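You operate a simulated robot arm through the tools that you are given. There is no shell and no other tool.

You are at the controls of a simulated robot arm. One attempt, no reset.

Task
Blow the dusty housing clean on the turntable and put it in the blown tray.
Fine: all four sides; shut the nozzle valve before you lift it; leave the dial and the feed valve. Set down upright: small housing.

Only the result counts: the job must be done as asked and must still hold three seconds after the hand-in. Knocking over, shifting, dropping, spilling or breaking anything else fails it.

Robot
A 6-joint arm with a two-finger parallel gripper, fixed in place. Base frame: the origin is at the foot of the arm, x ahead of it, y to its left, z up; the work surface is at about z = 0.8. Lengths are in m, angles in degrees, forces in N, time in s.
With the tool pointing down near the work surface it reaches from about 0.26 to 0.68 m from the base axis. Its first joint turns from -66.0 to 66.0 degrees. Payload 2.9 kg.
The tool frame sits at the grasp point between the pads (the TCP): z along the fingers, y along the line on which they close. The tips reach 0.03 m beyond it. The gripper opens to 0.11 m. The fingers are 0.02 m wide and 0.01 m thick; the gripper's body (0.048 by 0.112 m) begins 0.055 m behind the TCP.
Orientation is that of the tool frame in the base frame, as a unit quaternion [w, x, y, z]. With the fingers straight down and closing along the base's y, the tool's x points along the base's -x, its y along +y and its z along -z.

Tools
- The arm moves only by the tool play_rows. Its argument "rows" is a list that holds one entry, the list of rows, each a list of 7 numbers: the shift along the tool's x, y, z in m, then the turn, a rotation vector about the tool's x, y, z in degrees, then the finger opening in m, from 0 to 0.11. In form: [[[tx, ty, tz, ax, ay, az, jaw], ...]]. A call has 1 to 20 rows; each row is the pose to reach, as a shift and turn from the pose commanded when the call began, along the tool's axes at that moment. Rows are played at 5 a second. More than 0.05 m and 8.6 degrees between two rows, or a gripper value outside its range, and nothing of the call is played. A pose out of reach is approached as far as the arm can. The call stops where the force on the tool passes 40 N (or 10 N more than at its start, if that is more) or the arm is blocked; 0.2 s more then pass. Each finger travels about 0.108 m/s and halts on what it meets, pressing with about 35 N; the grip force reading is that of the motor and also rises with nothing between the fingers. The clock runs only during rows and for 0.2 s after the last one: add rows that repeat a pose to give the fingers time. It gives the time, the measured TCP pose, the force on the tool (base axes), the opening and the grip force at its end, in the units of the frame above (readings bear some noise), with the torque about the TCP (base axes, N m) and any sound that the robot's microphone picked up.
- Cameras (640 x 400 px; columns grow to the right, rows downward): "scene" is fixed at [0.0816, 0.4426, 1.4125]; the picture's right is [-0.65, -0.76, 0.00], its down [-0.38, 0.32, -0.87] and it looks along [0.66, -0.57, -0.49] (base axes); focal length 324 px, centre (320, 200). "wrist" rides on the gripper at [0.072, 0.017, -0.103] in the tool frame; the picture's right is [-0.23, 0.97, 0.00], its down [-0.76, -0.18, -0.62] and it looks along [-0.61, -0.14, 0.78] (tool axes); focal length 222 px, centre (320, 200). There is no depth. A picture from a camera that has moved, and an enlarged one, comes with that camera's place and axes in the base frame and with its lens. The place of the scene camera against the robot may be out by one fixed shift of up to 0.025 m in any direction.
- get_image(camera): a new picture of that camera. It takes no simulated time.
- enlarge(camera, box): a new picture of the part [left, top, right, bottom] of that camera's present view, enlarged. It takes no simulated time.
- sign_off(): hands the job in; it is judged then, once.

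Nothing tells you positions but the pictures and the camera data. Unless the task says otherwise, let go and move clear before handing in.

The tools are called after "Emit:" as name(argument=value, ...) on one line, values as JSON. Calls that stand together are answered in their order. play_rows: Moves the arm, as the interface text tells. Its arguments: {"type":"object","properties":{"rows":{"type":"array"}},"required":["rows"]} The other tools are called the same way: get_image (camera) takes a picture; enlarge (camera, box) takes an enlarged picture of a part of a camera's view; sign_off () hands the job in.

At the start:

```text
clock: 0.0
eef_pos: [0.3852, -0.0115, 1.2192]
ee_rot: [0.0, 0.001, 1.0, 0.0]
force: [0.1, 0.1, -0.4]
wrist_torque: [0.01, 0.03, -0.01]
opening: 0.1099
finger_force: 0.1
```

scene: 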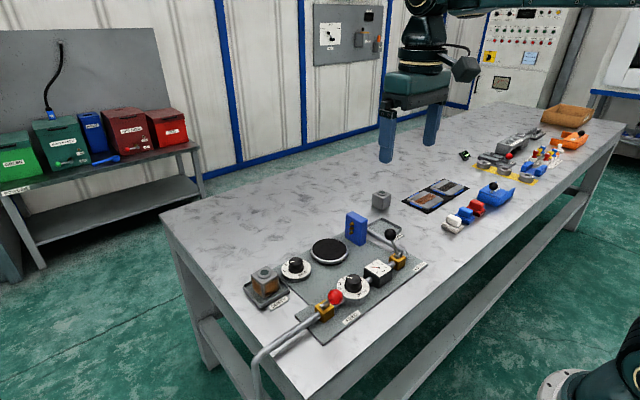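
wrist: 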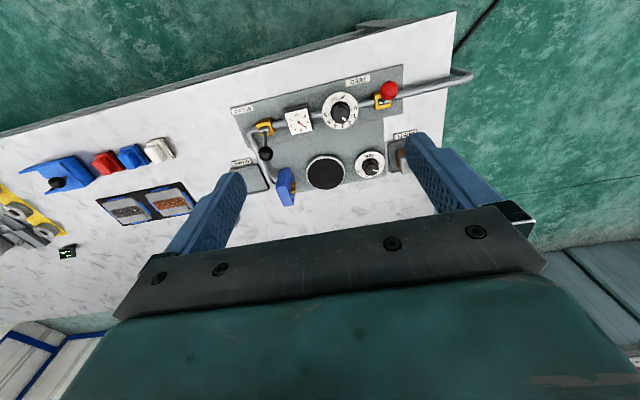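

I see a bench with a blow station (turntable, nozzle block, valves, dials) near the left end, trays on either side of it, and a few housings. I'll look closer before moving anything.

Emit:
enlarge(camera="scene", box=[230, 180, 440, 350])

Emit:
enlarge(camera="scene", box=[330, 180, 450, 280])

Emit:
enlarge(camera="wrist", box=[220, 60, 480, 220])

Emit:
enlarge(camera="scene", box=[400, 90, 620, 240])

Emit:
enlarge(camera="scene", box=[240, 250, 320, 310])

```text
2.35 times, centred on (335, 265) of scene
camera zoom: at [0.0816, 0.4426, 1.4125], right [-0.65, -0.76, 0.0], down [-0.38, 0.32, -0.87], along [0.66, -0.57, -0.49], focal length 761 px, centre (285, 47)
```

zoom: 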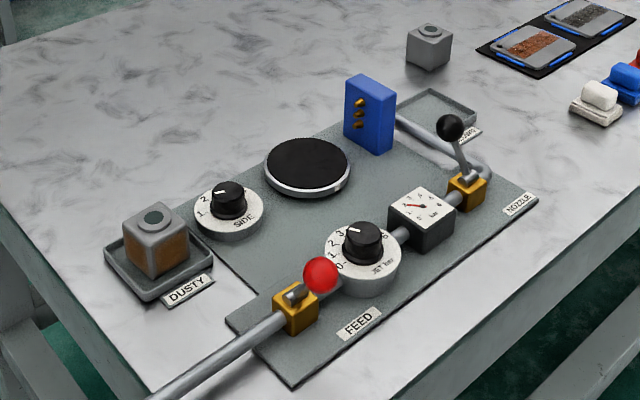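

```text
4.00 times, centred on (390, 230) of scene
camera zoom: at [0.0816, 0.4426, 1.4125], right [-0.65, -0.76, 0.0], down [-0.38, 0.32, -0.87], along [0.66, -0.57, -0.49], focal length 1294 px, centre (40, 80)
```

zoom: 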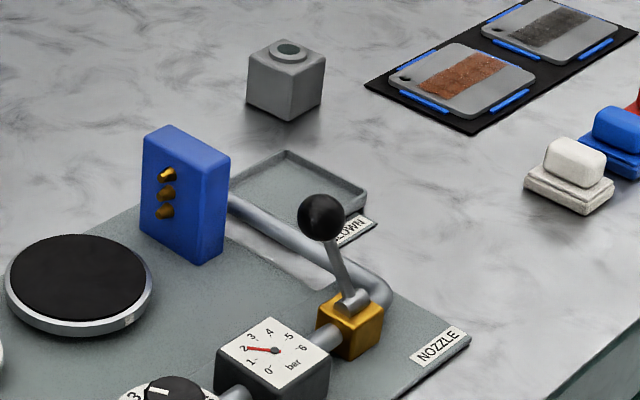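

```text
2.46 times, centred on (350, 140) of wrist
camera zoom: at [0.3125, 0.007, 1.3227], right [0.23, 0.97, 0.0], down [0.76, -0.18, 0.62], along [0.61, -0.14, -0.78], focal length 547 px, centre (246, 348)
```

zoom: 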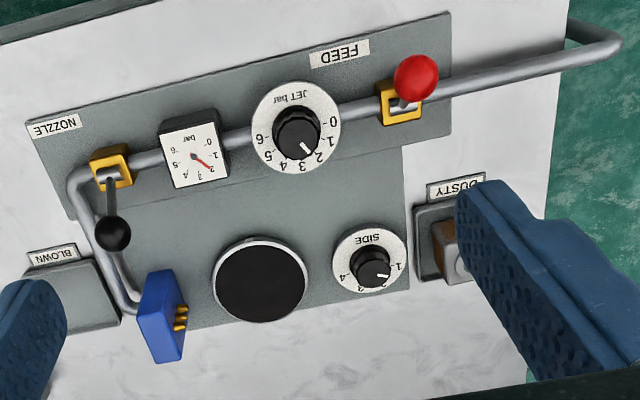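

```text
2.67 times, centred on (510, 165) of scene
camera zoom: at [0.0816, 0.4426, 1.4125], right [-0.65, -0.76, 0.0], down [-0.38, 0.32, -0.87], along [0.66, -0.57, -0.49], focal length 863 px, centre (-187, 293)
```

zoom: 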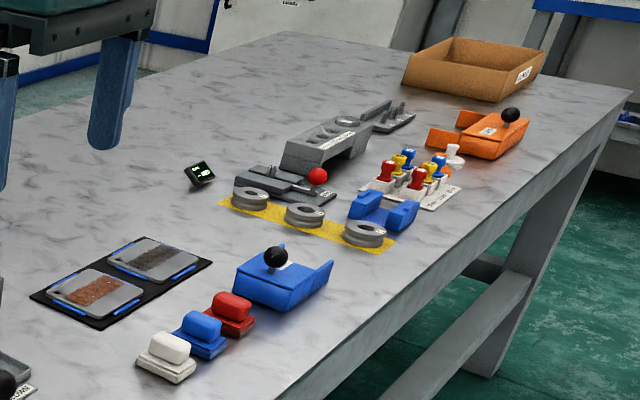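

```text
6.67 times, centred on (280, 280) of scene
camera zoom: at [0.0816, 0.4426, 1.4125], right [-0.65, -0.76, 0.0], down [-0.38, 0.32, -0.87], along [0.66, -0.57, -0.49], focal length 2157 px, centre (587, -333)
```

zoom: 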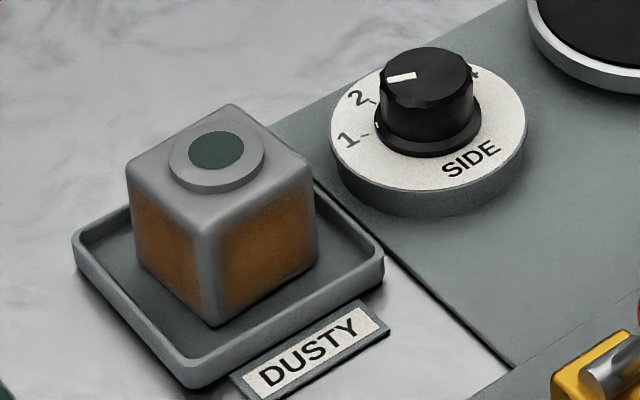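

The dusty housing sits in the DUSTY tray near (0.63, 0.15), the turntable is near (0.61, -0.05), the nozzle block and its black-lever valve are to its right, and the BLOWN tray is near (0.58, -0.28). I'll lower the wrist camera to get precise positions.

Emit:
play_rows(rows=[[[-0.003, 0.022, 0.034, 0, 0, 0, 0.11], [-0.006, 0.044, 0.068, 0, 0, 0, 0.11], [-0.009, 0.066, 0.102, 0, 0, 0, 0.11], [-0.012, 0.088, 0.136, 0, 0, 0, 0.11], [-0.015, 0.11, 0.169, 0, 0, 0, 0.11], [-0.015, 0.11, 0.169, 0, 0, 0, 0.11]]])

```text
clock: 1.4
eef_pos: [0.3985, 0.1009, 1.0497]
ee_rot: [-0.001, 0.001, 1.0, 0.001]
force: [0.2, -0.2, -0.6]
wrist_torque: [-0.02, -0.01, 0.02]
opening: 0.1102
finger_force: 0.1
```

The arm is now lower and to the left, above the front of the station. I'll take the wrist view.

Emit:
get_image(camera="wrist")

Emit:
enlarge(camera="wrist", box=[160, 60, 480, 260])

```text
taken
camera wrist: at [0.3274, 0.1174, 1.1535], right [0.23, 0.97, 0.0], down [0.76, -0.18, 0.62], along [0.61, -0.14, -0.78], focal length 222 px, centre (320, 200)
```

wrist: 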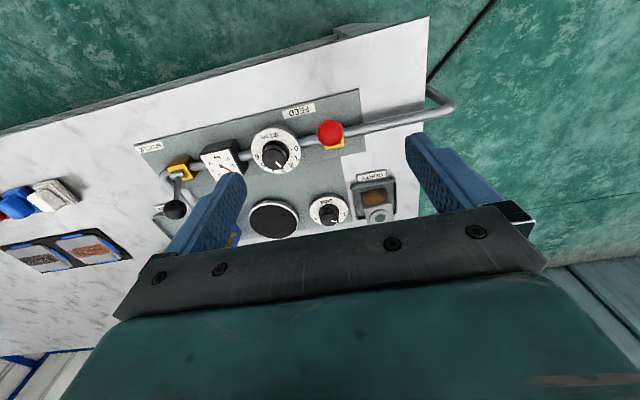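

```text
2.00 times, centred on (320, 160) of wrist
camera zoom: at [0.3274, 0.1174, 1.1535], right [0.23, 0.97, 0.0], down [0.76, -0.18, 0.62], along [0.61, -0.14, -0.78], focal length 444 px, centre (320, 280)
```

zoom: 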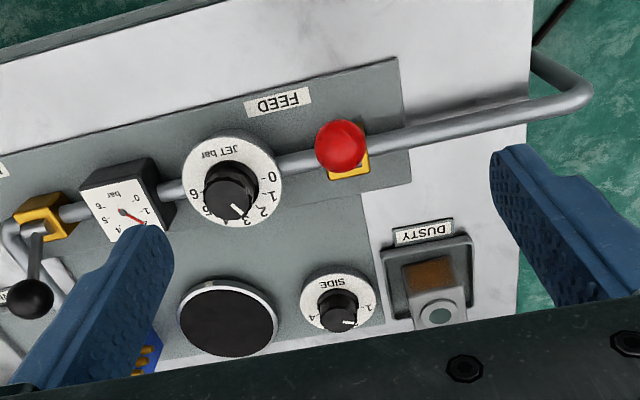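

The housing is near the bottom edge of the view behind the gripper, so I'll back off toward the base for a clear look.

Emit:
play_rows(rows=[[[0.04, 0, 0, 0, 0, 0, 0.11], [0.08, 0, 0, 0, 0, 0, 0.11], [0.11, 0, 0, 0, 0, 0, 0.11], [0.11, 0, 0, 0, 0, 0, 0.11]]])

Emit:
enlarge(camera="wrist", box=[160, 60, 480, 260])

```text
clock: 2.4
eef_pos: [0.2902, 0.0994, 1.0502]
ee_rot: [0.0, -0.001, 1.0, 0.0]
force: [0.6, -0.1, -0.4]
wrist_torque: [0.01, -0.01, -0.04]
opening: 0.1098
finger_force: 0.1
```

```text
2.00 times, centred on (320, 160) of wrist
camera zoom: at [0.2178, 0.1183, 1.1545], right [0.23, 0.97, 0.0], down [0.76, -0.18, 0.62], along [0.61, -0.14, -0.78], focal length 444 px, centre (320, 280)
```

zoom: 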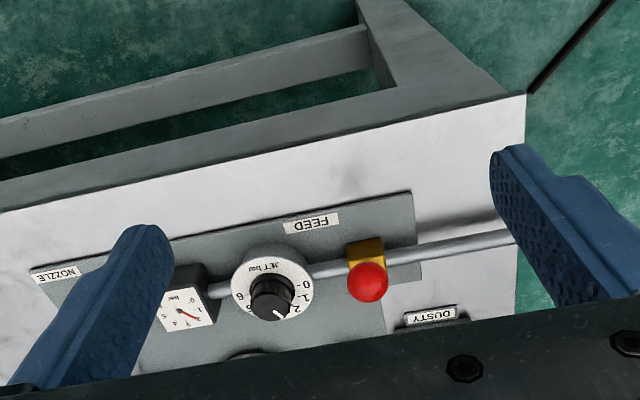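

I moved the wrong way: larger x appears lower in the picture. I'll go forward to about x = 0.50 instead.

Emit:
play_rows(rows=[[[-0.045, 0, 0, 0, 0, 0, 0.11], [-0.09, 0, 0, 0, 0, 0, 0.11], [-0.135, 0, 0, 0, 0, 0, 0.11], [-0.18, 0, 0, 0, 0, 0, 0.11], [-0.21, 0, 0, 0, 0, 0, 0.11], [-0.21, 0, 0, 0, 0, 0, 0.11]]])

Emit:
get_image(camera="wrist")

Emit:
enlarge(camera="wrist", box=[160, 60, 480, 260])

```text
clock: 3.8
eef_pos: [0.4996, 0.0985, 1.0474]
ee_rot: [-0.001, 0.0, 1.0, 0.0]
force: [-0.3, -0.8, -0.1]
wrist_torque: [-0.01, 0.01, 0.01]
opening: 0.1101
finger_force: 0.1
```

```text
taken
camera wrist: at [0.4279, 0.1151, 1.152], right [0.23, 0.97, 0.0], down [0.76, -0.18, 0.62], along [0.61, -0.14, -0.78], focal length 222 px, centre (320, 200)
```

wrist: 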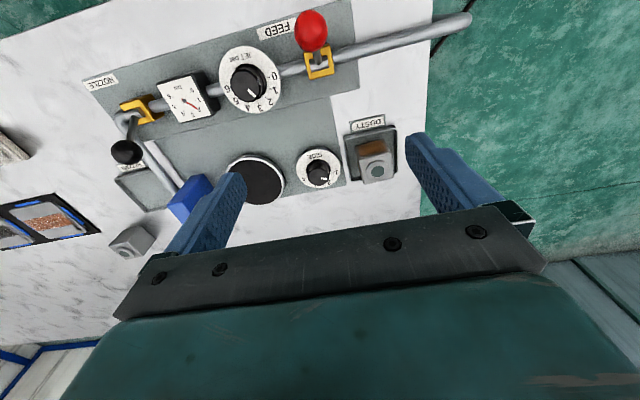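

```text
2.00 times, centred on (320, 160) of wrist
camera zoom: at [0.4279, 0.1151, 1.152], right [0.23, 0.97, 0.0], down [0.76, -0.18, 0.62], along [0.61, -0.14, -0.78], focal length 444 px, centre (320, 280)
```

zoom: 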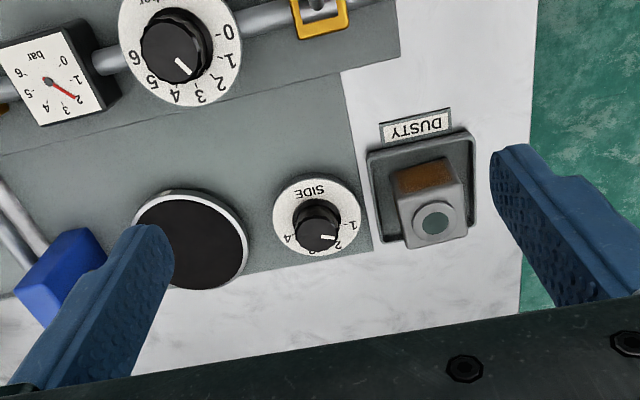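

Now I have a clear view of the DUSTY tray with the housing, turntable, SIDE knob and valves. I'll zoom into the details to get the housing's yaw and size and the state of each control.

Emit:
enlarge(camera="wrist", box=[325, 110, 415, 190])

Emit:
enlarge(camera="wrist", box=[90, 60, 210, 240])

Emit:
enlarge(camera="wrist", box=[150, 20, 350, 130])

```text
5.00 times, centred on (370, 150) of wrist
camera zoom: at [0.4279, 0.1151, 1.152], right [0.23, 0.97, 0.0], down [0.76, -0.18, 0.62], along [0.61, -0.14, -0.78], focal length 1111 px, centre (70, 450)
```

zoom: 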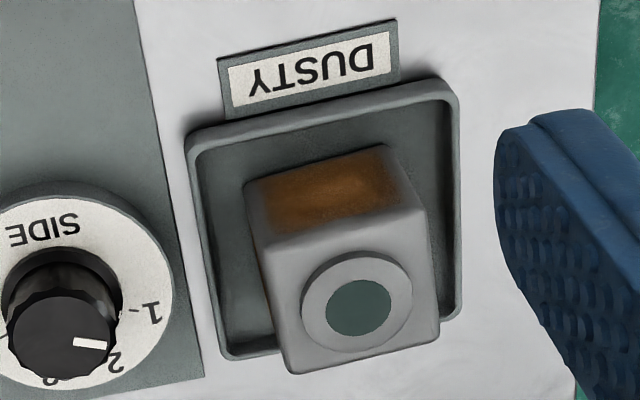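

```text
2.22 times, centred on (150, 150) of wrist
camera zoom: at [0.4279, 0.1151, 1.152], right [0.23, 0.97, 0.0], down [0.76, -0.18, 0.62], along [0.61, -0.14, -0.78], focal length 494 px, centre (698, 311)
```

zoom: 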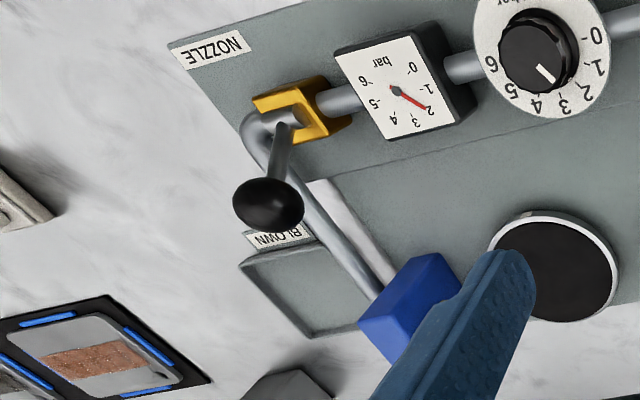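

```text
3.20 times, centred on (250, 75) of wrist
camera zoom: at [0.4279, 0.1151, 1.152], right [0.23, 0.97, 0.0], down [0.76, -0.18, 0.62], along [0.61, -0.14, -0.78], focal length 711 px, centre (544, 600)
```

zoom: 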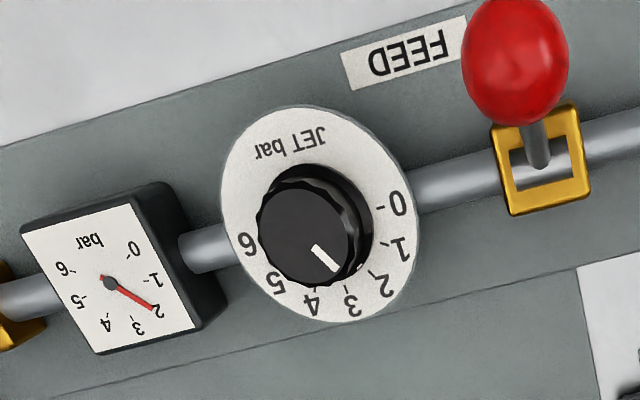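

The SIDE knob is at 1, the gauge reads 2 bar (feed already open), and the JET dial stays as it is. The nozzle lever tilts away from the robot. Next I'll inspect the nozzle valve and BLOWN tray from the right side.

Emit:
play_rows(rows=[[[0.01, -0.045, 0, 0, 0, 0, 0.11], [0.02, -0.09, 0, 0, 0, 0, 0.11], [0.03, -0.135, 0, 0, 0, 0, 0.11], [0.04, -0.18, 0, 0, 0, 0, 0.11], [0.05, -0.225, 0, 0, 0, 0, 0.11], [0.05, -0.225, 0, 0, 0, 0, 0.11]]])

Emit:
get_image(camera="wrist")

Emit:
enlarge(camera="wrist", box=[200, 60, 360, 160])

Emit:
enlarge(camera="wrist", box=[240, 120, 400, 220])

```text
clock: 5.2
eef_pos: [0.453, -0.1251, 1.0491]
ee_rot: [0.0, 0.0, 1.0, 0.0]
force: [0.2, -0.4, 0.7]
wrist_torque: [0.01, -0.01, -0.01]
opening: 0.1102
finger_force: 0.1
```

```text
taken
camera wrist: at [0.3798, -0.1076, 1.1532], right [0.23, 0.97, 0.0], down [0.76, -0.18, 0.62], along [0.61, -0.14, -0.78], focal length 222 px, centre (320, 200)
```

wrist: 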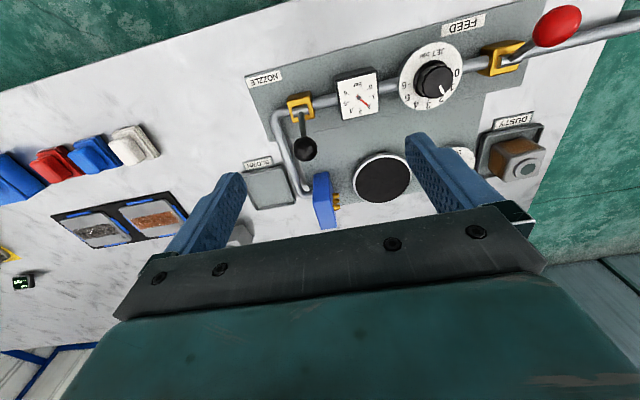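

```text
4.00 times, centred on (280, 110) of wrist
camera zoom: at [0.3798, -0.1076, 1.1532], right [0.23, 0.97, 0.0], down [0.76, -0.18, 0.62], along [0.61, -0.14, -0.78], focal length 888 px, centre (480, 560)
```

zoom: 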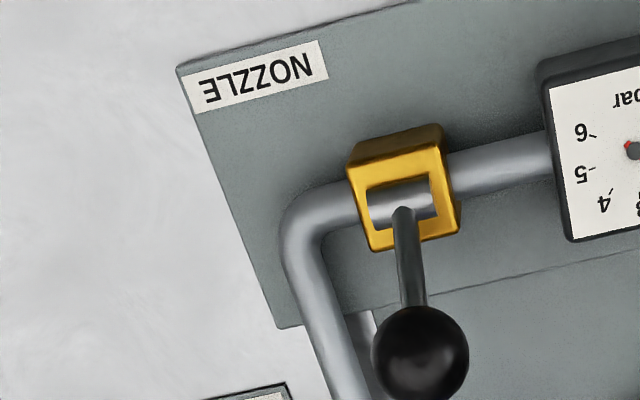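

```text
4.00 times, centred on (320, 170) of wrist
camera zoom: at [0.3798, -0.1076, 1.1532], right [0.23, 0.97, 0.0], down [0.76, -0.18, 0.62], along [0.61, -0.14, -0.78], focal length 888 px, centre (320, 320)
```

zoom: 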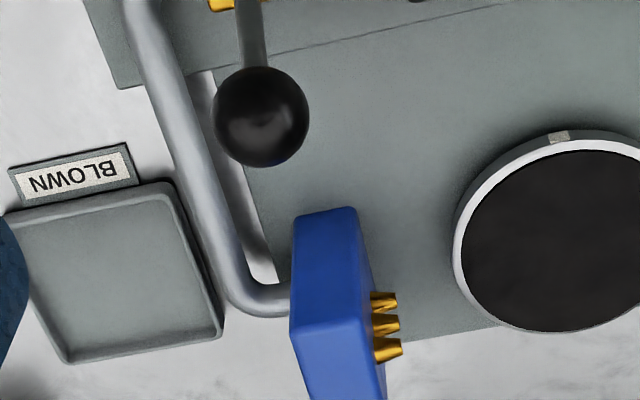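

Both valve levers pivot about the pipe axis: the open feed lever leans toward the robot (ball about 0.433, 0.105, 0.892), and the shut nozzle lever leans away (ball about 0.497, -0.155, 0.892). The housing is about 0.05 wide at (0.624, 0.160), top near z 0.854; I'll go above it and check alignment.

Emit:
play_rows(rows=[[[-0.021, 0.036, 0.0, 0, 0, 0, 0.11], [-0.043, 0.071, 0.0, 0, 0, 0, 0.1], [-0.064, 0.107, 0.01, 0, 0, 0, 0.1], [-0.086, 0.143, 0.03, 0, 0, 0, 0.1], [-0.107, 0.178, 0.05, 0, 0, 0, 0.1], [-0.129, 0.214, 0.07, 0, 0, 0, 0.1], [-0.15, 0.25, 0.085, 0, 0, 0, 0.1], [-0.1715, 0.2855, 0.099, 0, 0, 0, 0.1], [-0.1715, 0.2855, 0.099, 0, 0, 0, 0.1]]])

Emit:
get_image(camera="wrist")

Emit:
get_image(camera="scene")

```text
clock: 7.2
eef_pos: [0.6207, 0.1605, 0.9496]
ee_rot: [-0.001, 0.001, 1.0, 0.0]
force: [-0.2, -0.2, -0.5]
wrist_torque: [-0.02, -0.03, -0.01]
opening: 0.1
finger_force: 0.0
```

```text
taken
camera wrist: at [0.5489, 0.1784, 1.0542], right [0.23, 0.97, 0.0], down [0.76, -0.18, 0.62], along [0.61, -0.14, -0.78], focal length 222 px, centre (320, 200)
```

wrist: 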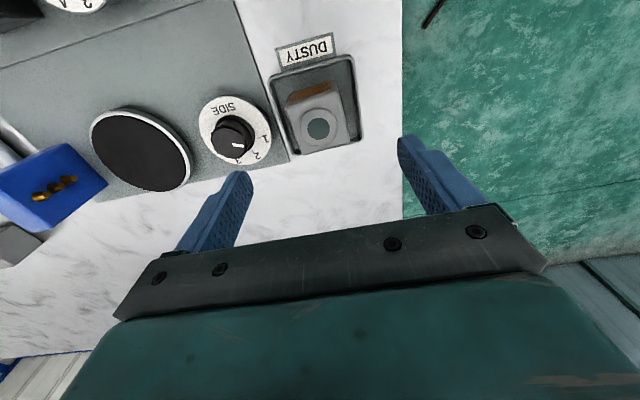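

```text
taken
```

scene: 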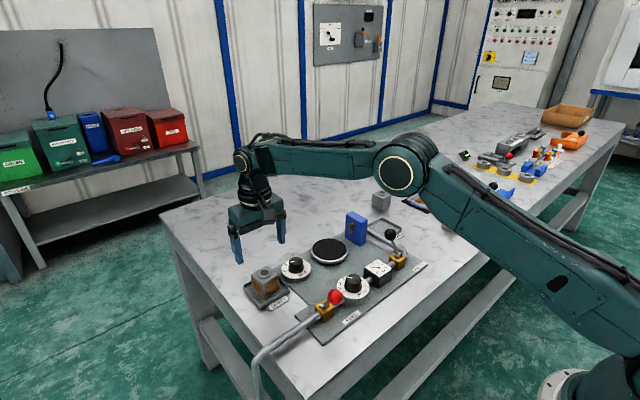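

The gripper is above the housing now. I'll enlarge to refine the housing's position and yaw.

Emit:
enlarge(camera="wrist", box=[256, 40, 384, 168])

Emit:
enlarge(camera="wrist", box=[80, 80, 280, 205])

Emit:
enlarge(camera="scene", box=[220, 190, 340, 310])

```text
3.12 times, centred on (320, 104) of wrist
camera zoom: at [0.5489, 0.1784, 1.0542], right [0.23, 0.97, 0.0], down [0.76, -0.18, 0.62], along [0.61, -0.14, -0.78], focal length 694 px, centre (320, 500)
```

zoom: 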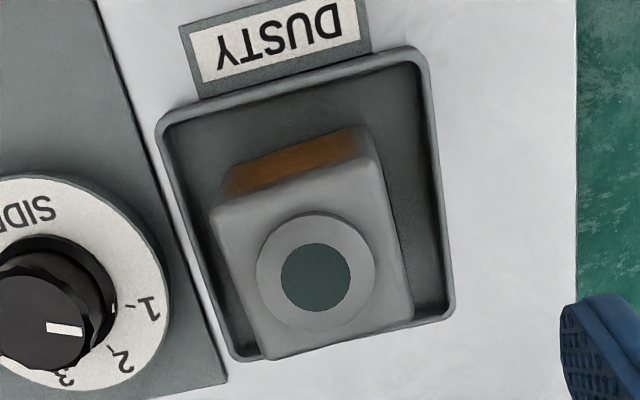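

```text
3.20 times, centred on (180, 142) of wrist
camera zoom: at [0.5489, 0.1784, 1.0542], right [0.23, 0.97, 0.0], down [0.76, -0.18, 0.62], along [0.61, -0.14, -0.78], focal length 711 px, centre (768, 384)
```

zoom: 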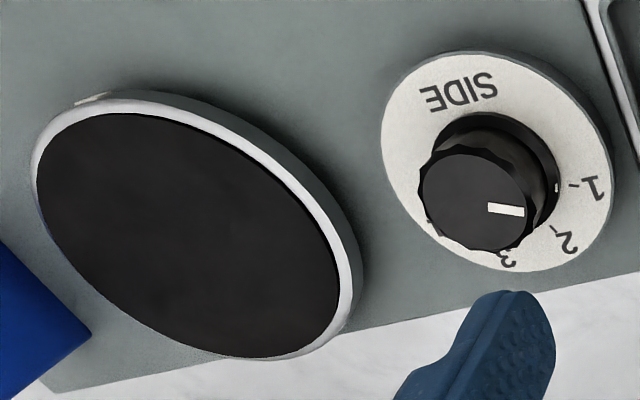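

```text
3.33 times, centred on (280, 250) of scene
camera zoom: at [0.0815, 0.4426, 1.4125], right [-0.65, -0.76, 0.0], down [-0.38, 0.32, -0.87], along [0.66, -0.57, -0.49], focal length 1078 px, centre (453, 33)
```

zoom: 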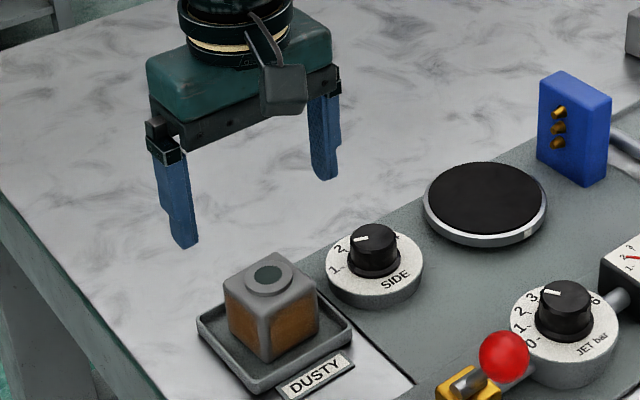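

The housing is centred at about (0.622, 0.159) and nearly square to the base axes, so the gripper is already right over it. I'll narrow the fingers, descend so the tips stay above the tray rim, and grip.

Emit:
play_rows(rows=[[[0, 0, 0.02, 0, 0, 0, 0.08], [0, -0.001, 0.045, 0, 0, 0, 0.078], [0, -0.001, 0.07, 0, 0, 0, 0.078], [0, -0.001, 0.09, 0, 0, 0, 0.078], [0, -0.001, 0.104, 0, 0, 0, 0.078], [0, -0.001, 0.104, 0, 0, 0, 0.078]]])

Emit:
get_image(camera="wrist")

Emit:
enlarge(camera="scene", box=[220, 210, 320, 310])

```text
clock: 8.6
eef_pos: [0.6215, 0.1585, 0.8473]
ee_rot: [0.0, 0.0, 1.0, 0.0]
force: [-0.6, 0.6, -0.3]
wrist_torque: [-0.01, 0.01, -0.01]
opening: 0.0779
finger_force: 0.1
```

```text
taken
camera wrist: at [0.5493, 0.1764, 0.9508], right [0.23, 0.97, 0.0], down [0.76, -0.18, 0.62], along [0.61, -0.14, -0.78], focal length 222 px, centre (320, 200)
```

wrist: 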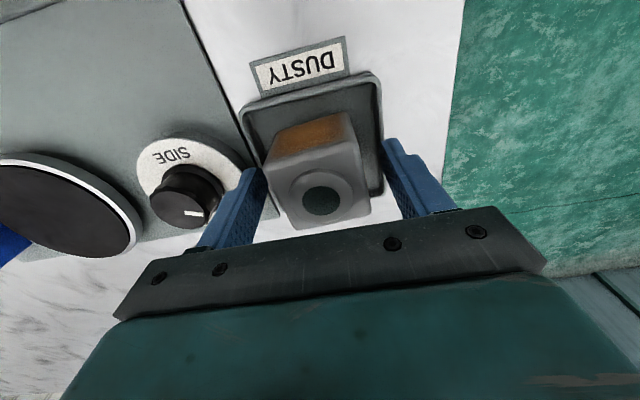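

```text
4.00 times, centred on (270, 260) of scene
camera zoom: at [0.0816, 0.4426, 1.4125], right [-0.65, -0.76, 0.0], down [-0.38, 0.32, -0.87], along [0.66, -0.57, -0.49], focal length 1294 px, centre (520, -40)
```

zoom: 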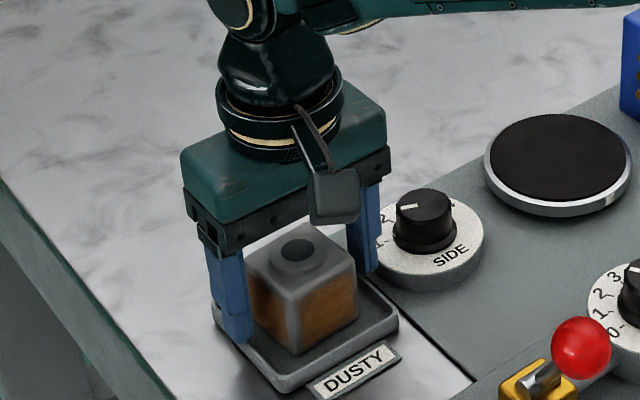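

Fingers straddle the housing with clearance on both sides. Now I'll close on it.

Emit:
play_rows(rows=[[[0, 0, 0, 0, 0, 0, 0.06], [0, 0, 0, 0, 0, 0, 0.045], [0, 0, 0, 0, 0, 0, 0.035], [0, 0, 0, 0, 0, 0, 0.035]]])

Emit:
get_image(camera="wrist")

```text
clock: 9.6
eef_pos: [0.6218, 0.1589, 0.8472]
ee_rot: [0.0, 0.001, 1.0, 0.0]
force: [0.4, 0.0, 0.2]
wrist_torque: [0.01, -0.02, 0.03]
opening: 0.0499
finger_force: 34.5
```

```text
taken
camera wrist: at [0.5494, 0.1765, 0.9512], right [0.23, 0.97, 0.0], down [0.76, -0.18, 0.62], along [0.61, -0.14, -0.78], focal length 222 px, centre (320, 200)
```

wrist: 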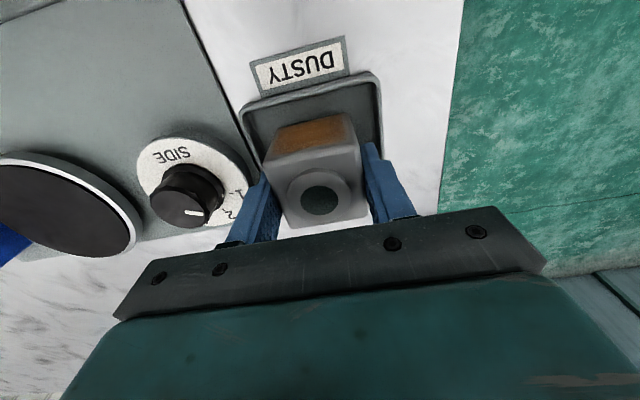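

The grip is firm at 0.050 m. I'll lift and carry it over the knob to above the turntable at (0.618, -0.047).

Emit:
play_rows(rows=[[[0, 0, -0.015, 0, 0, 0, 0.035], [0, 0, -0.045, 0, 0, 0, 0.035], [0, 0, -0.085, 0, 0, 0, 0.035], [0, -0.02, -0.1, 0, 0, 0, 0.035], [0, -0.06, -0.1, 0, 0, 0, 0.035], [0.001, -0.1, -0.1, 0, 0, 0, 0.035], [0.002, -0.14, -0.1, 0, 0, 0, 0.035], [0.003, -0.18, -0.1, 0, 0, 0, 0.035], [0.004, -0.206, -0.1, 0, 0, 0, 0.035], [0.004, -0.206, -0.1, 0, 0, 0, 0.035], [0.004, -0.206, -0.1, 0, 0, 0, 0.035]]])

Emit:
get_image(camera="wrist")

Emit:
enlarge(camera="scene", box=[250, 170, 410, 290])

```text
clock: 12.0
eef_pos: [0.618, -0.0478, 0.9467]
ee_rot: [0.0, 0.0, 1.0, 0.0]
force: [0.1, 0.5, -1.4]
wrist_torque: [0.0, -0.01, -0.02]
opening: 0.0497
finger_force: 35.1
```

```text
taken
camera wrist: at [0.5459, -0.0307, 1.0509], right [0.23, 0.97, 0.0], down [0.76, -0.18, 0.62], along [0.61, -0.14, -0.78], focal length 222 px, centre (320, 200)
```

wrist: 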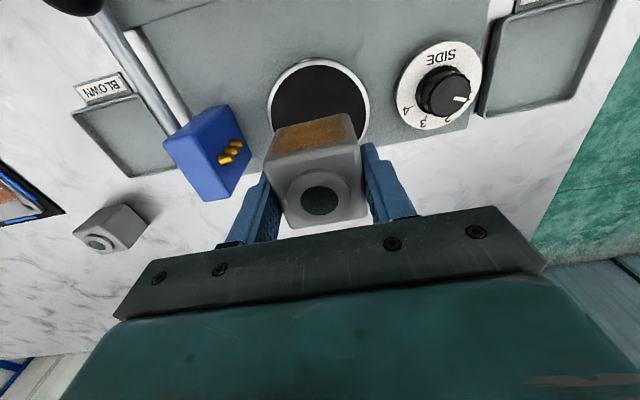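

```text
3.33 times, centred on (330, 230) of scene
camera zoom: at [0.0816, 0.4426, 1.4125], right [-0.65, -0.76, 0.0], down [-0.38, 0.32, -0.87], along [0.66, -0.57, -0.49], focal length 1078 px, centre (287, 100)
```

zoom: 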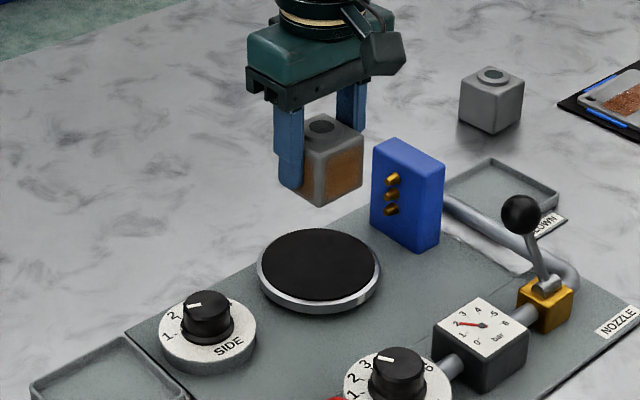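

Housing is above the turntable and centred to within about 2 mm. I'll descend most of the way, then feel for contact.

Emit:
play_rows(rows=[[[0, 0.001, 0.03, 0, 0, 0, 0.035], [0, 0.001, 0.055, 0, 0, 0, 0.035], [0, 0.001, 0.072, 0, 0, 0, 0.035], [0, 0.001, 0.077, 0, 0, 0, 0.035], [0, 0.001, 0.077, 0, 0, 0, 0.035]]])

Emit:
enlarge(camera="scene", box=[270, 190, 390, 280])

Emit:
get_image(camera="wrist")

```text
clock: 13.2
eef_pos: [0.6162, -0.0456, 0.8683]
ee_rot: [0.0, -0.001, 1.0, 0.0]
force: [-0.3, -0.6, -2.9]
wrist_torque: [-0.02, 0.0, 0.0]
opening: 0.0494
finger_force: 35.2
```

```text
4.44 times, centred on (330, 235) of scene
camera zoom: at [0.0816, 0.4426, 1.4125], right [-0.65, -0.76, 0.0], down [-0.38, 0.32, -0.87], along [0.66, -0.57, -0.49], focal length 1438 px, centre (276, 44)
```

zoom: 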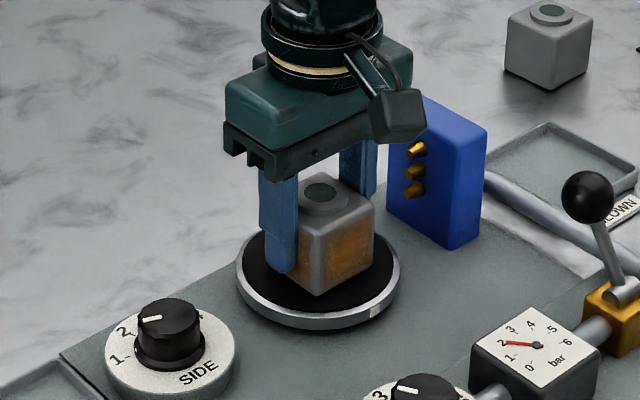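

```text
taken
camera wrist: at [0.5438, -0.0288, 0.9728], right [0.23, 0.97, 0.0], down [0.76, -0.18, 0.62], along [0.61, -0.14, -0.78], focal length 222 px, centre (320, 200)
```

wrist: 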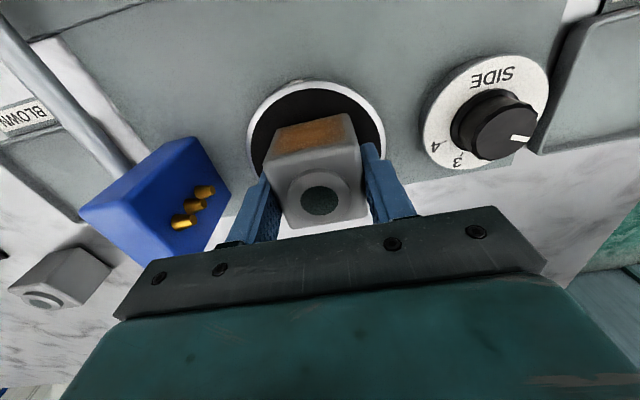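

Almost touching the disc. I'll nudge 1.5 mm forward and 2 mm right to centre it, then lower a few millimetres until I feel contact.

Emit:
play_rows(rows=[[[-0.0015, -0.002, 0.0, 0, 0, 0, 0.035], [-0.0015, -0.002, 0.002, 0, 0, 0, 0.035], [-0.0015, -0.002, 0.002, 0, 0, 0, 0.035]]])

```text
clock: 14.0
eef_pos: [0.6187, -0.048, 0.8671]
ee_rot: [0.0, 0.001, 1.0, 0.001]
force: [-0.4, -0.5, -1.8]
wrist_torque: [-0.06, -0.02, 0.03]
opening: 0.0498
finger_force: 35.5
```

Still free of contact (only the part's weight shows). I'll lower another 2 mm.

Emit:
play_rows(rows=[[[0, 0, 0.001, 0, 0, 0, 0.035], [0, 0, 0.002, 0, 0, 0, 0.035], [0, 0, 0.002, 0, 0, 0, 0.035]]])

```text
clock: 14.8
eef_pos: [0.6192, -0.048, 0.8666]
ee_rot: [0.0, 0.0, 1.0, 0.0]
force: [-4.0, 0.0, 6.3]
wrist_torque: [-0.02, 0.15, -0.03]
opening: 0.0498
finger_force: 34.9
```

Contact force rose to about +6 N, so the housing is resting on the disc. I'll open the fingers and rise.

Emit:
play_rows(rows=[[[0, 0, 0, 0, 0, 0, 0.055], [0, 0, 0, 0, 0, 0, 0.07], [0, 0, 0, 0, 0, 0, 0.076], [0, 0, -0.005, 0, 0, 0, 0.076], [0, 0, -0.03, 0, 0, 0, 0.076], [0, 0, -0.07, 0, 0, 0, 0.076], [0, 0, -0.11, 0, 0, 0, 0.076], [0, 0, -0.13, 0, 0, 0, 0.076], [0, 0, -0.13, 0, 0, 0, 0.076]]])

Emit:
enlarge(camera="wrist", box=[160, 40, 480, 240])

Emit:
enlarge(camera="scene", box=[270, 190, 390, 280])

```text
clock: 16.8
eef_pos: [0.6189, -0.0471, 0.9955]
ee_rot: [0.0, -0.001, 1.0, 0.0]
force: [-0.3, 0.3, 1.0]
wrist_torque: [0.02, 0.02, -0.02]
opening: 0.0761
finger_force: 0.2
```

```text
2.00 times, centred on (320, 140) of wrist
camera zoom: at [0.5459, -0.03, 1.0991], right [0.23, 0.97, 0.0], down [0.76, -0.18, 0.62], along [0.61, -0.14, -0.78], focal length 444 px, centre (320, 320)
```

zoom: 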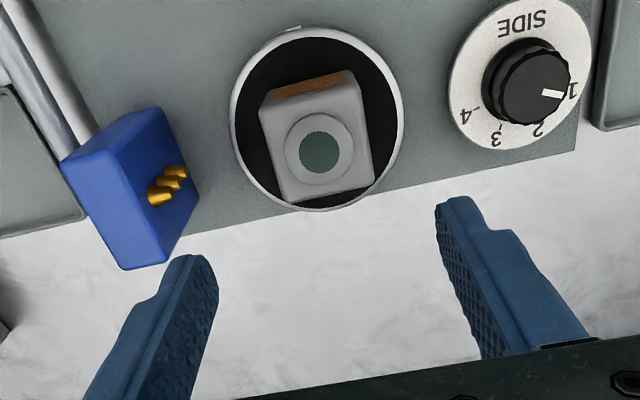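

```text
4.44 times, centred on (330, 235) of scene
camera zoom: at [0.0815, 0.4426, 1.4125], right [-0.65, -0.76, 0.0], down [-0.38, 0.32, -0.87], along [0.66, -0.57, -0.49], focal length 1438 px, centre (276, 44)
```

zoom: 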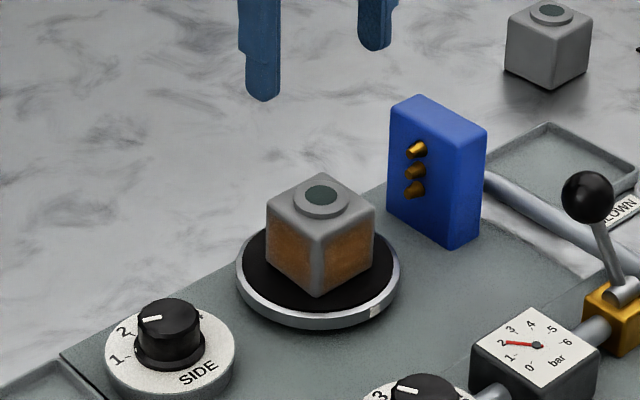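

The housing stands centred on the turntable with the dust facing out. Next I'll move above the nozzle lever ball near (0.497, -0.155) and verify its position before descending.

Emit:
play_rows(rows=[[[0.0, 0.0, -0.02, 0, 0, 0, 0.076], [0.035, -0.03, -0.02, 0, 0, 0, 0.076], [0.07, -0.06, -0.02, 0, 0, 0, 0.07], [0.1, -0.085, -0.02, 0, 0, 0, 0.065], [0.122, -0.108, -0.02, 0, 0, 0, 0.065], [0.122, -0.108, -0.02, 0, 0, 0, 0.065]]])

Emit:
get_image(camera="wrist")

Emit:
enlarge(camera="wrist", box=[240, 60, 400, 160])

Emit:
enlarge(camera="scene", box=[320, 160, 440, 280])

```text
clock: 18.2
eef_pos: [0.4965, -0.1562, 1.0161]
ee_rot: [0.0, 0.001, 1.0, 0.0]
force: [-0.8, -0.7, -0.4]
wrist_torque: [-0.02, 0.01, 0.03]
opening: 0.0651
finger_force: 0.1
```

```text
taken
camera wrist: at [0.4252, -0.1389, 1.12], right [0.23, 0.97, 0.0], down [0.76, -0.18, 0.62], along [0.61, -0.14, -0.78], focal length 222 px, centre (320, 200)
```

wrist: 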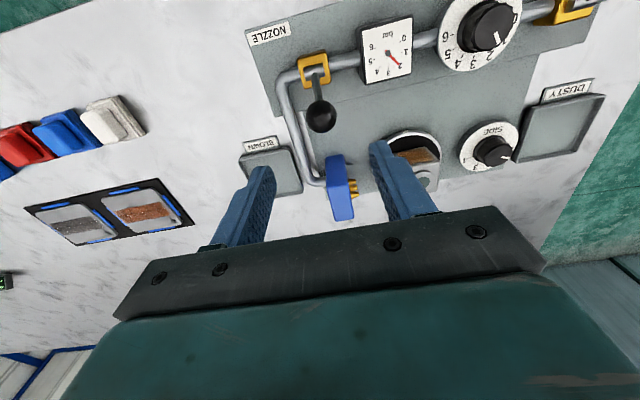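

```text
4.00 times, centred on (320, 110) of wrist
camera zoom: at [0.4252, -0.1389, 1.12], right [0.23, 0.97, 0.0], down [0.76, -0.18, 0.62], along [0.61, -0.14, -0.78], focal length 888 px, centre (320, 560)
```

zoom: 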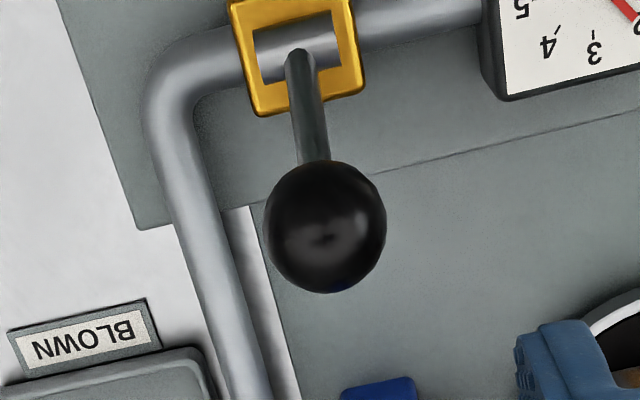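

```text
3.33 times, centred on (380, 220) of scene
camera zoom: at [0.0815, 0.4426, 1.4125], right [-0.65, -0.76, 0.0], down [-0.38, 0.32, -0.87], along [0.66, -0.57, -0.49], focal length 1078 px, centre (120, 133)
```

zoom: 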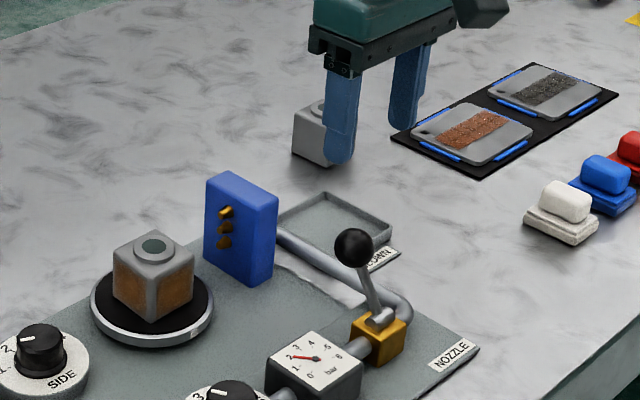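

The ball is confirmed at (0.4975, -0.1545, 0.892). I'll descend around it and close gently on it along y so the lever can still pivot between the pads.

Emit:
play_rows(rows=[[[-0.001, 0.0015, 0.03, 0, 0, 0, 0.065], [-0.001, 0.0015, 0.065, 0, 0, 0, 0.065], [-0.001, 0.0015, 0.1, 0, 0, 0, 0.065], [-0.001, 0.0015, 0.116, 0, 0, 0, 0.065], [-0.001, 0.0015, 0.116, 0, 0, 0, 0.065]]])

Emit:
get_image(camera="wrist")

Emit:
enlarge(camera="scene", box=[330, 180, 450, 280])

```text
clock: 19.4
eef_pos: [0.4974, -0.1562, 0.8999]
ee_rot: [0.0, 0.001, 1.0, 0.0]
force: [0.2, 0.0, -0.1]
wrist_torque: [0.02, -0.01, 0.01]
opening: 0.0649
finger_force: 0.1
```

```text
taken
camera wrist: at [0.4247, -0.1376, 1.0037], right [0.23, 0.97, 0.0], down [0.76, -0.18, 0.62], along [0.61, -0.14, -0.78], focal length 222 px, centre (320, 200)
```

wrist: 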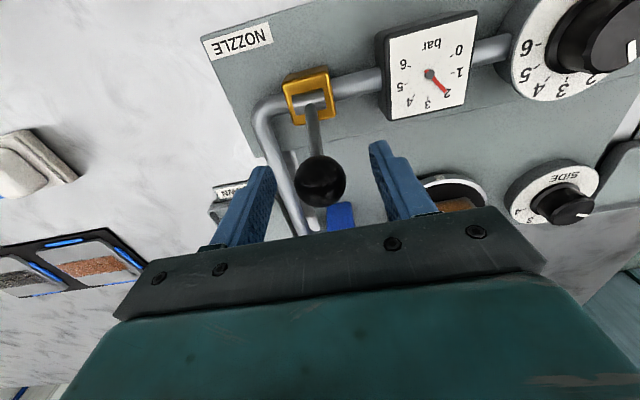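

```text
4.00 times, centred on (390, 230) of scene
camera zoom: at [0.0816, 0.4426, 1.4125], right [-0.65, -0.76, 0.0], down [-0.38, 0.32, -0.87], along [0.66, -0.57, -0.49], focal length 1294 px, centre (40, 80)
```

zoom: 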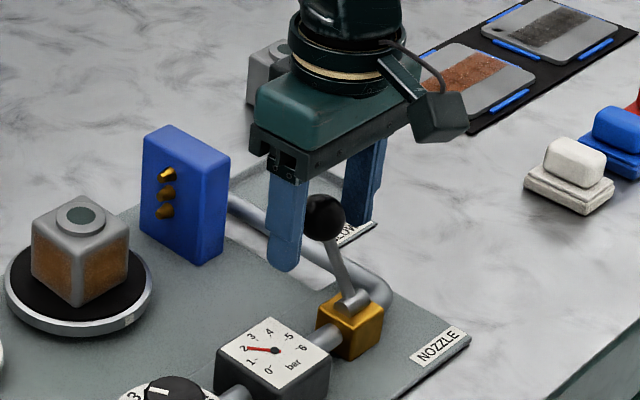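

The ball projects right at the grasp point. I'll close on it.

Emit:
play_rows(rows=[[[0, 0, 0, 0, 0, 0, 0.045], [0, 0, 0, 0, 0, 0, 0.03], [0, 0, 0, 0, 0, 0, 0.022], [0, 0, 0, 0, 0, 0, 0.022]]])

Emit:
enlarge(camera="scene", box=[330, 180, 450, 280])

```text
clock: 20.4
eef_pos: [0.4959, -0.1563, 0.9002]
ee_rot: [0.001, 0.0, 1.0, 0.0]
force: [0.5, -0.4, -2.7]
wrist_torque: [0.0, -0.12, -0.01]
opening: 0.0307
finger_force: 44.9
```

```text
4.00 times, centred on (390, 230) of scene
camera zoom: at [0.0816, 0.4426, 1.4125], right [-0.65, -0.76, 0.0], down [-0.38, 0.32, -0.87], along [0.66, -0.57, -0.49], focal length 1294 px, centre (40, 80)
```

zoom: 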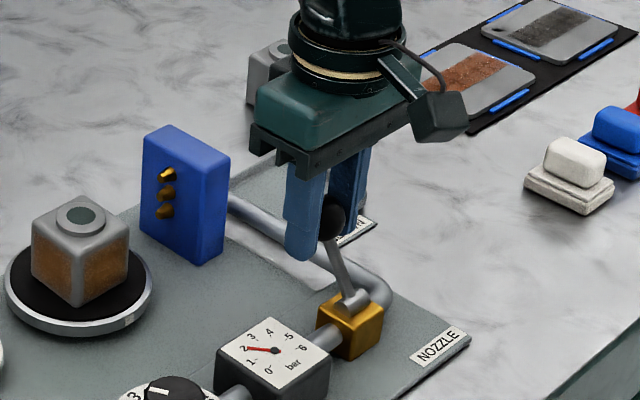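

The ball is held at 0.031 m. I'll swing it along the lever's arc (about 60°) toward the robot to open the nozzle.

Emit:
play_rows(rows=[[[0.0055, 0, -0.0027, 0, 0, 0, 0.022], [0.0113, 0, -0.0049, 0, 0, 0, 0.022], [0.0177, 0, -0.0066, 0, 0, 0, 0.022], [0.0243, 0, -0.0077, 0, 0, 0, 0.022], [0.031, 0, -0.008, 0, 0, 0, 0.022], [0.0377, 0, -0.0077, 0, 0, 0, 0.022], [0.0443, 0, -0.0066, 0, 0, 0, 0.022], [0.0508, 0, -0.0049, 0, 0, 0, 0.022], [0.057, 0, -0.0025, 0, 0, 0, 0.022], [0.062, 0, 0.0, 0, 0, 0, 0.022], [0.062, 0, 0.0, 0, 0, 0, 0.022]]])

Emit:
enlarge(camera="scene", box=[270, 180, 450, 300])

Emit:
get_image(camera="wrist")

```text
clock: 22.8
eef_pos: [0.4369, -0.1538, 0.8997]
ee_rot: [0.0, 0.0, 1.0, 0.0]
force: [-0.4, 0.8, 0.4]
wrist_torque: [-0.01, 0.0, 0.01]
opening: 0.022
finger_force: 0.1
```

```text
3.33 times, centred on (360, 240) of scene
camera zoom: at [0.0815, 0.4426, 1.4125], right [-0.65, -0.76, 0.0], down [-0.38, 0.32, -0.87], along [0.66, -0.57, -0.49], focal length 1078 px, centre (187, 67)
```

zoom: 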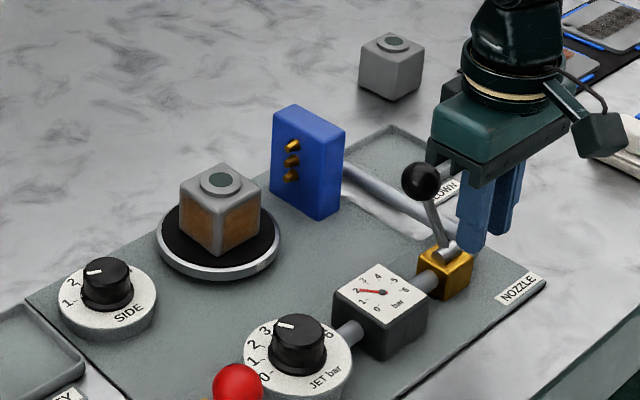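

```text
taken
camera wrist: at [0.3634, -0.1367, 1.0041], right [0.23, 0.97, 0.0], down [0.76, -0.18, 0.62], along [0.61, -0.14, -0.78], focal length 222 px, centre (320, 200)
```

wrist: 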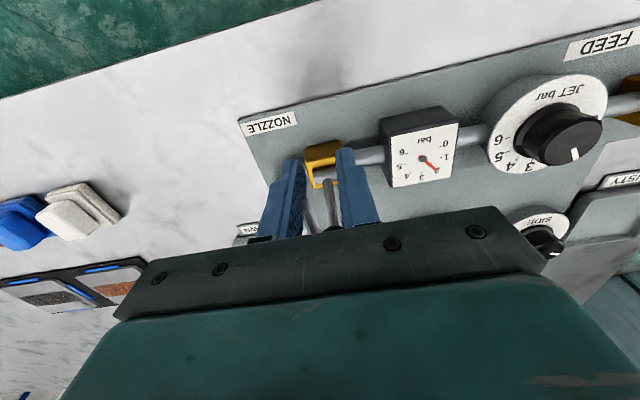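

The lever is stiff: the ball slipped out of the pads and the valve is still shut. I'll instead go to the far side of the ball with closed fingers and push it toward the robot.

Emit:
play_rows(rows=[[[0, 0, -0.03, 0, 0, 0, 0.022], [0, 0, -0.07, 0, 0, 0, 0.01], [-0.03, 0, -0.1, 0, 0, 0, 0.0], [-0.07, 0, -0.1, 0, 0, 0, 0.0], [-0.107, 0, -0.1, 0, 0, 0, 0.0], [-0.107, 0, -0.07, 0, 0, 0, 0.0], [-0.107, 0, -0.035, 0, 0, 0, 0.0], [-0.107, 0, -0.011, 0, 0, 0, 0.0], [-0.107, 0, -0.011, 0, 0, 0, 0.0]]])

Emit:
get_image(camera="wrist")

Emit:
enlarge(camera="scene", box=[330, 180, 450, 280])

```text
clock: 24.8
eef_pos: [0.5434, -0.1535, 0.9106]
ee_rot: [0.0, 0.0, 1.0, 0.0]
force: [-0.9, 0.8, -0.2]
wrist_torque: [0.01, 0.02, 0.02]
opening: 0.0003
finger_force: 34.6
```

```text
taken
camera wrist: at [0.4711, -0.1355, 1.0143], right [0.23, 0.97, 0.0], down [0.76, -0.18, 0.62], along [0.61, -0.14, -0.78], focal length 222 px, centre (320, 200)
```

wrist: 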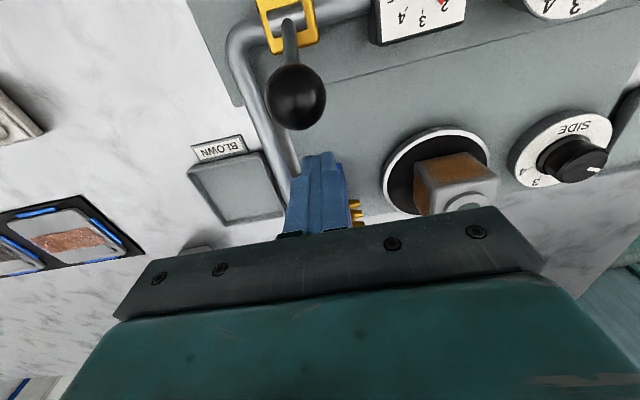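

```text
4.00 times, centred on (390, 230) of scene
camera zoom: at [0.0816, 0.4426, 1.4125], right [-0.65, -0.76, 0.0], down [-0.38, 0.32, -0.87], along [0.66, -0.57, -0.49], focal length 1294 px, centre (40, 80)
```

zoom: 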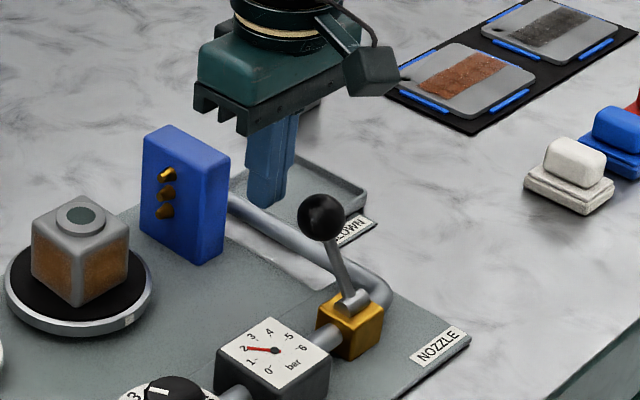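

Closed fingers are directly behind the ball, aligned in y. Now I'll push it along its arc toward the robot.

Emit:
play_rows(rows=[[[0.011, 0, 0, 0, 0, 0, 0.0], [0.021, 0, 0, 0, 0, 0, 0.0], [0.028, 0, -0.0032, 0, 0, 0, 0.0], [0.035, 0, -0.0055, 0, 0, 0, 0.0], [0.042, 0, -0.0072, 0, 0, 0, 0.0], [0.049, 0, -0.0079, 0, 0, 0, 0.0], [0.056, 0, -0.0079, 0, 0, 0, 0.0], [0.063, 0, -0.0072, 0, 0, 0, 0.0], [0.07, 0, -0.0053, 0, 0, 0, 0.0], [0.077, 0, -0.0028, 0, 0, 0, 0.0], [0.083, 0, 0, 0, 0, 0, 0.0], [0.085, 0, 0, 0, 0, 0, 0.0]]])

Emit:
enlarge(camera="scene", box=[270, 180, 450, 300])

Emit:
get_image(camera="wrist")

```text
clock: 27.4
eef_pos: [0.4581, -0.154, 0.9094]
ee_rot: [0.001, 0.0, 1.0, 0.001]
force: [3.0, -0.1, -1.4]
wrist_torque: [-0.01, -0.05, 0.01]
opening: 0.0
finger_force: 35.0
```

```text
3.33 times, centred on (360, 240) of scene
camera zoom: at [0.0816, 0.4426, 1.4125], right [-0.65, -0.76, 0.0], down [-0.38, 0.32, -0.87], along [0.66, -0.57, -0.49], focal length 1078 px, centre (187, 67)
```

zoom: 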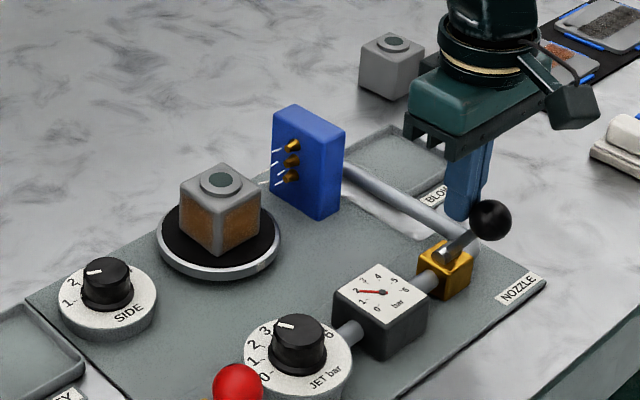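

```text
taken
camera wrist: at [0.3857, -0.1373, 1.0144], right [0.23, 0.97, 0.0], down [0.76, -0.18, 0.62], along [0.61, -0.14, -0.78], focal length 222 px, centre (320, 200)
```

wrist: 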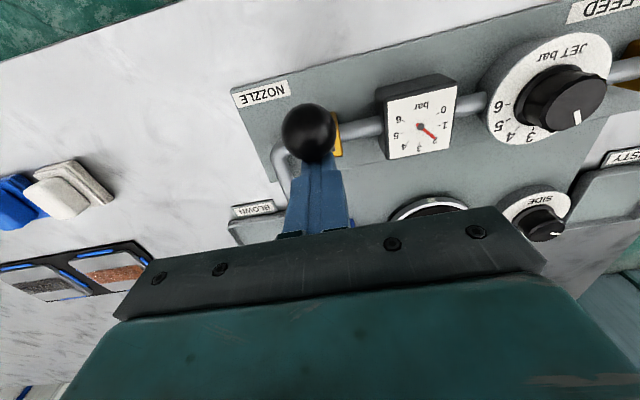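

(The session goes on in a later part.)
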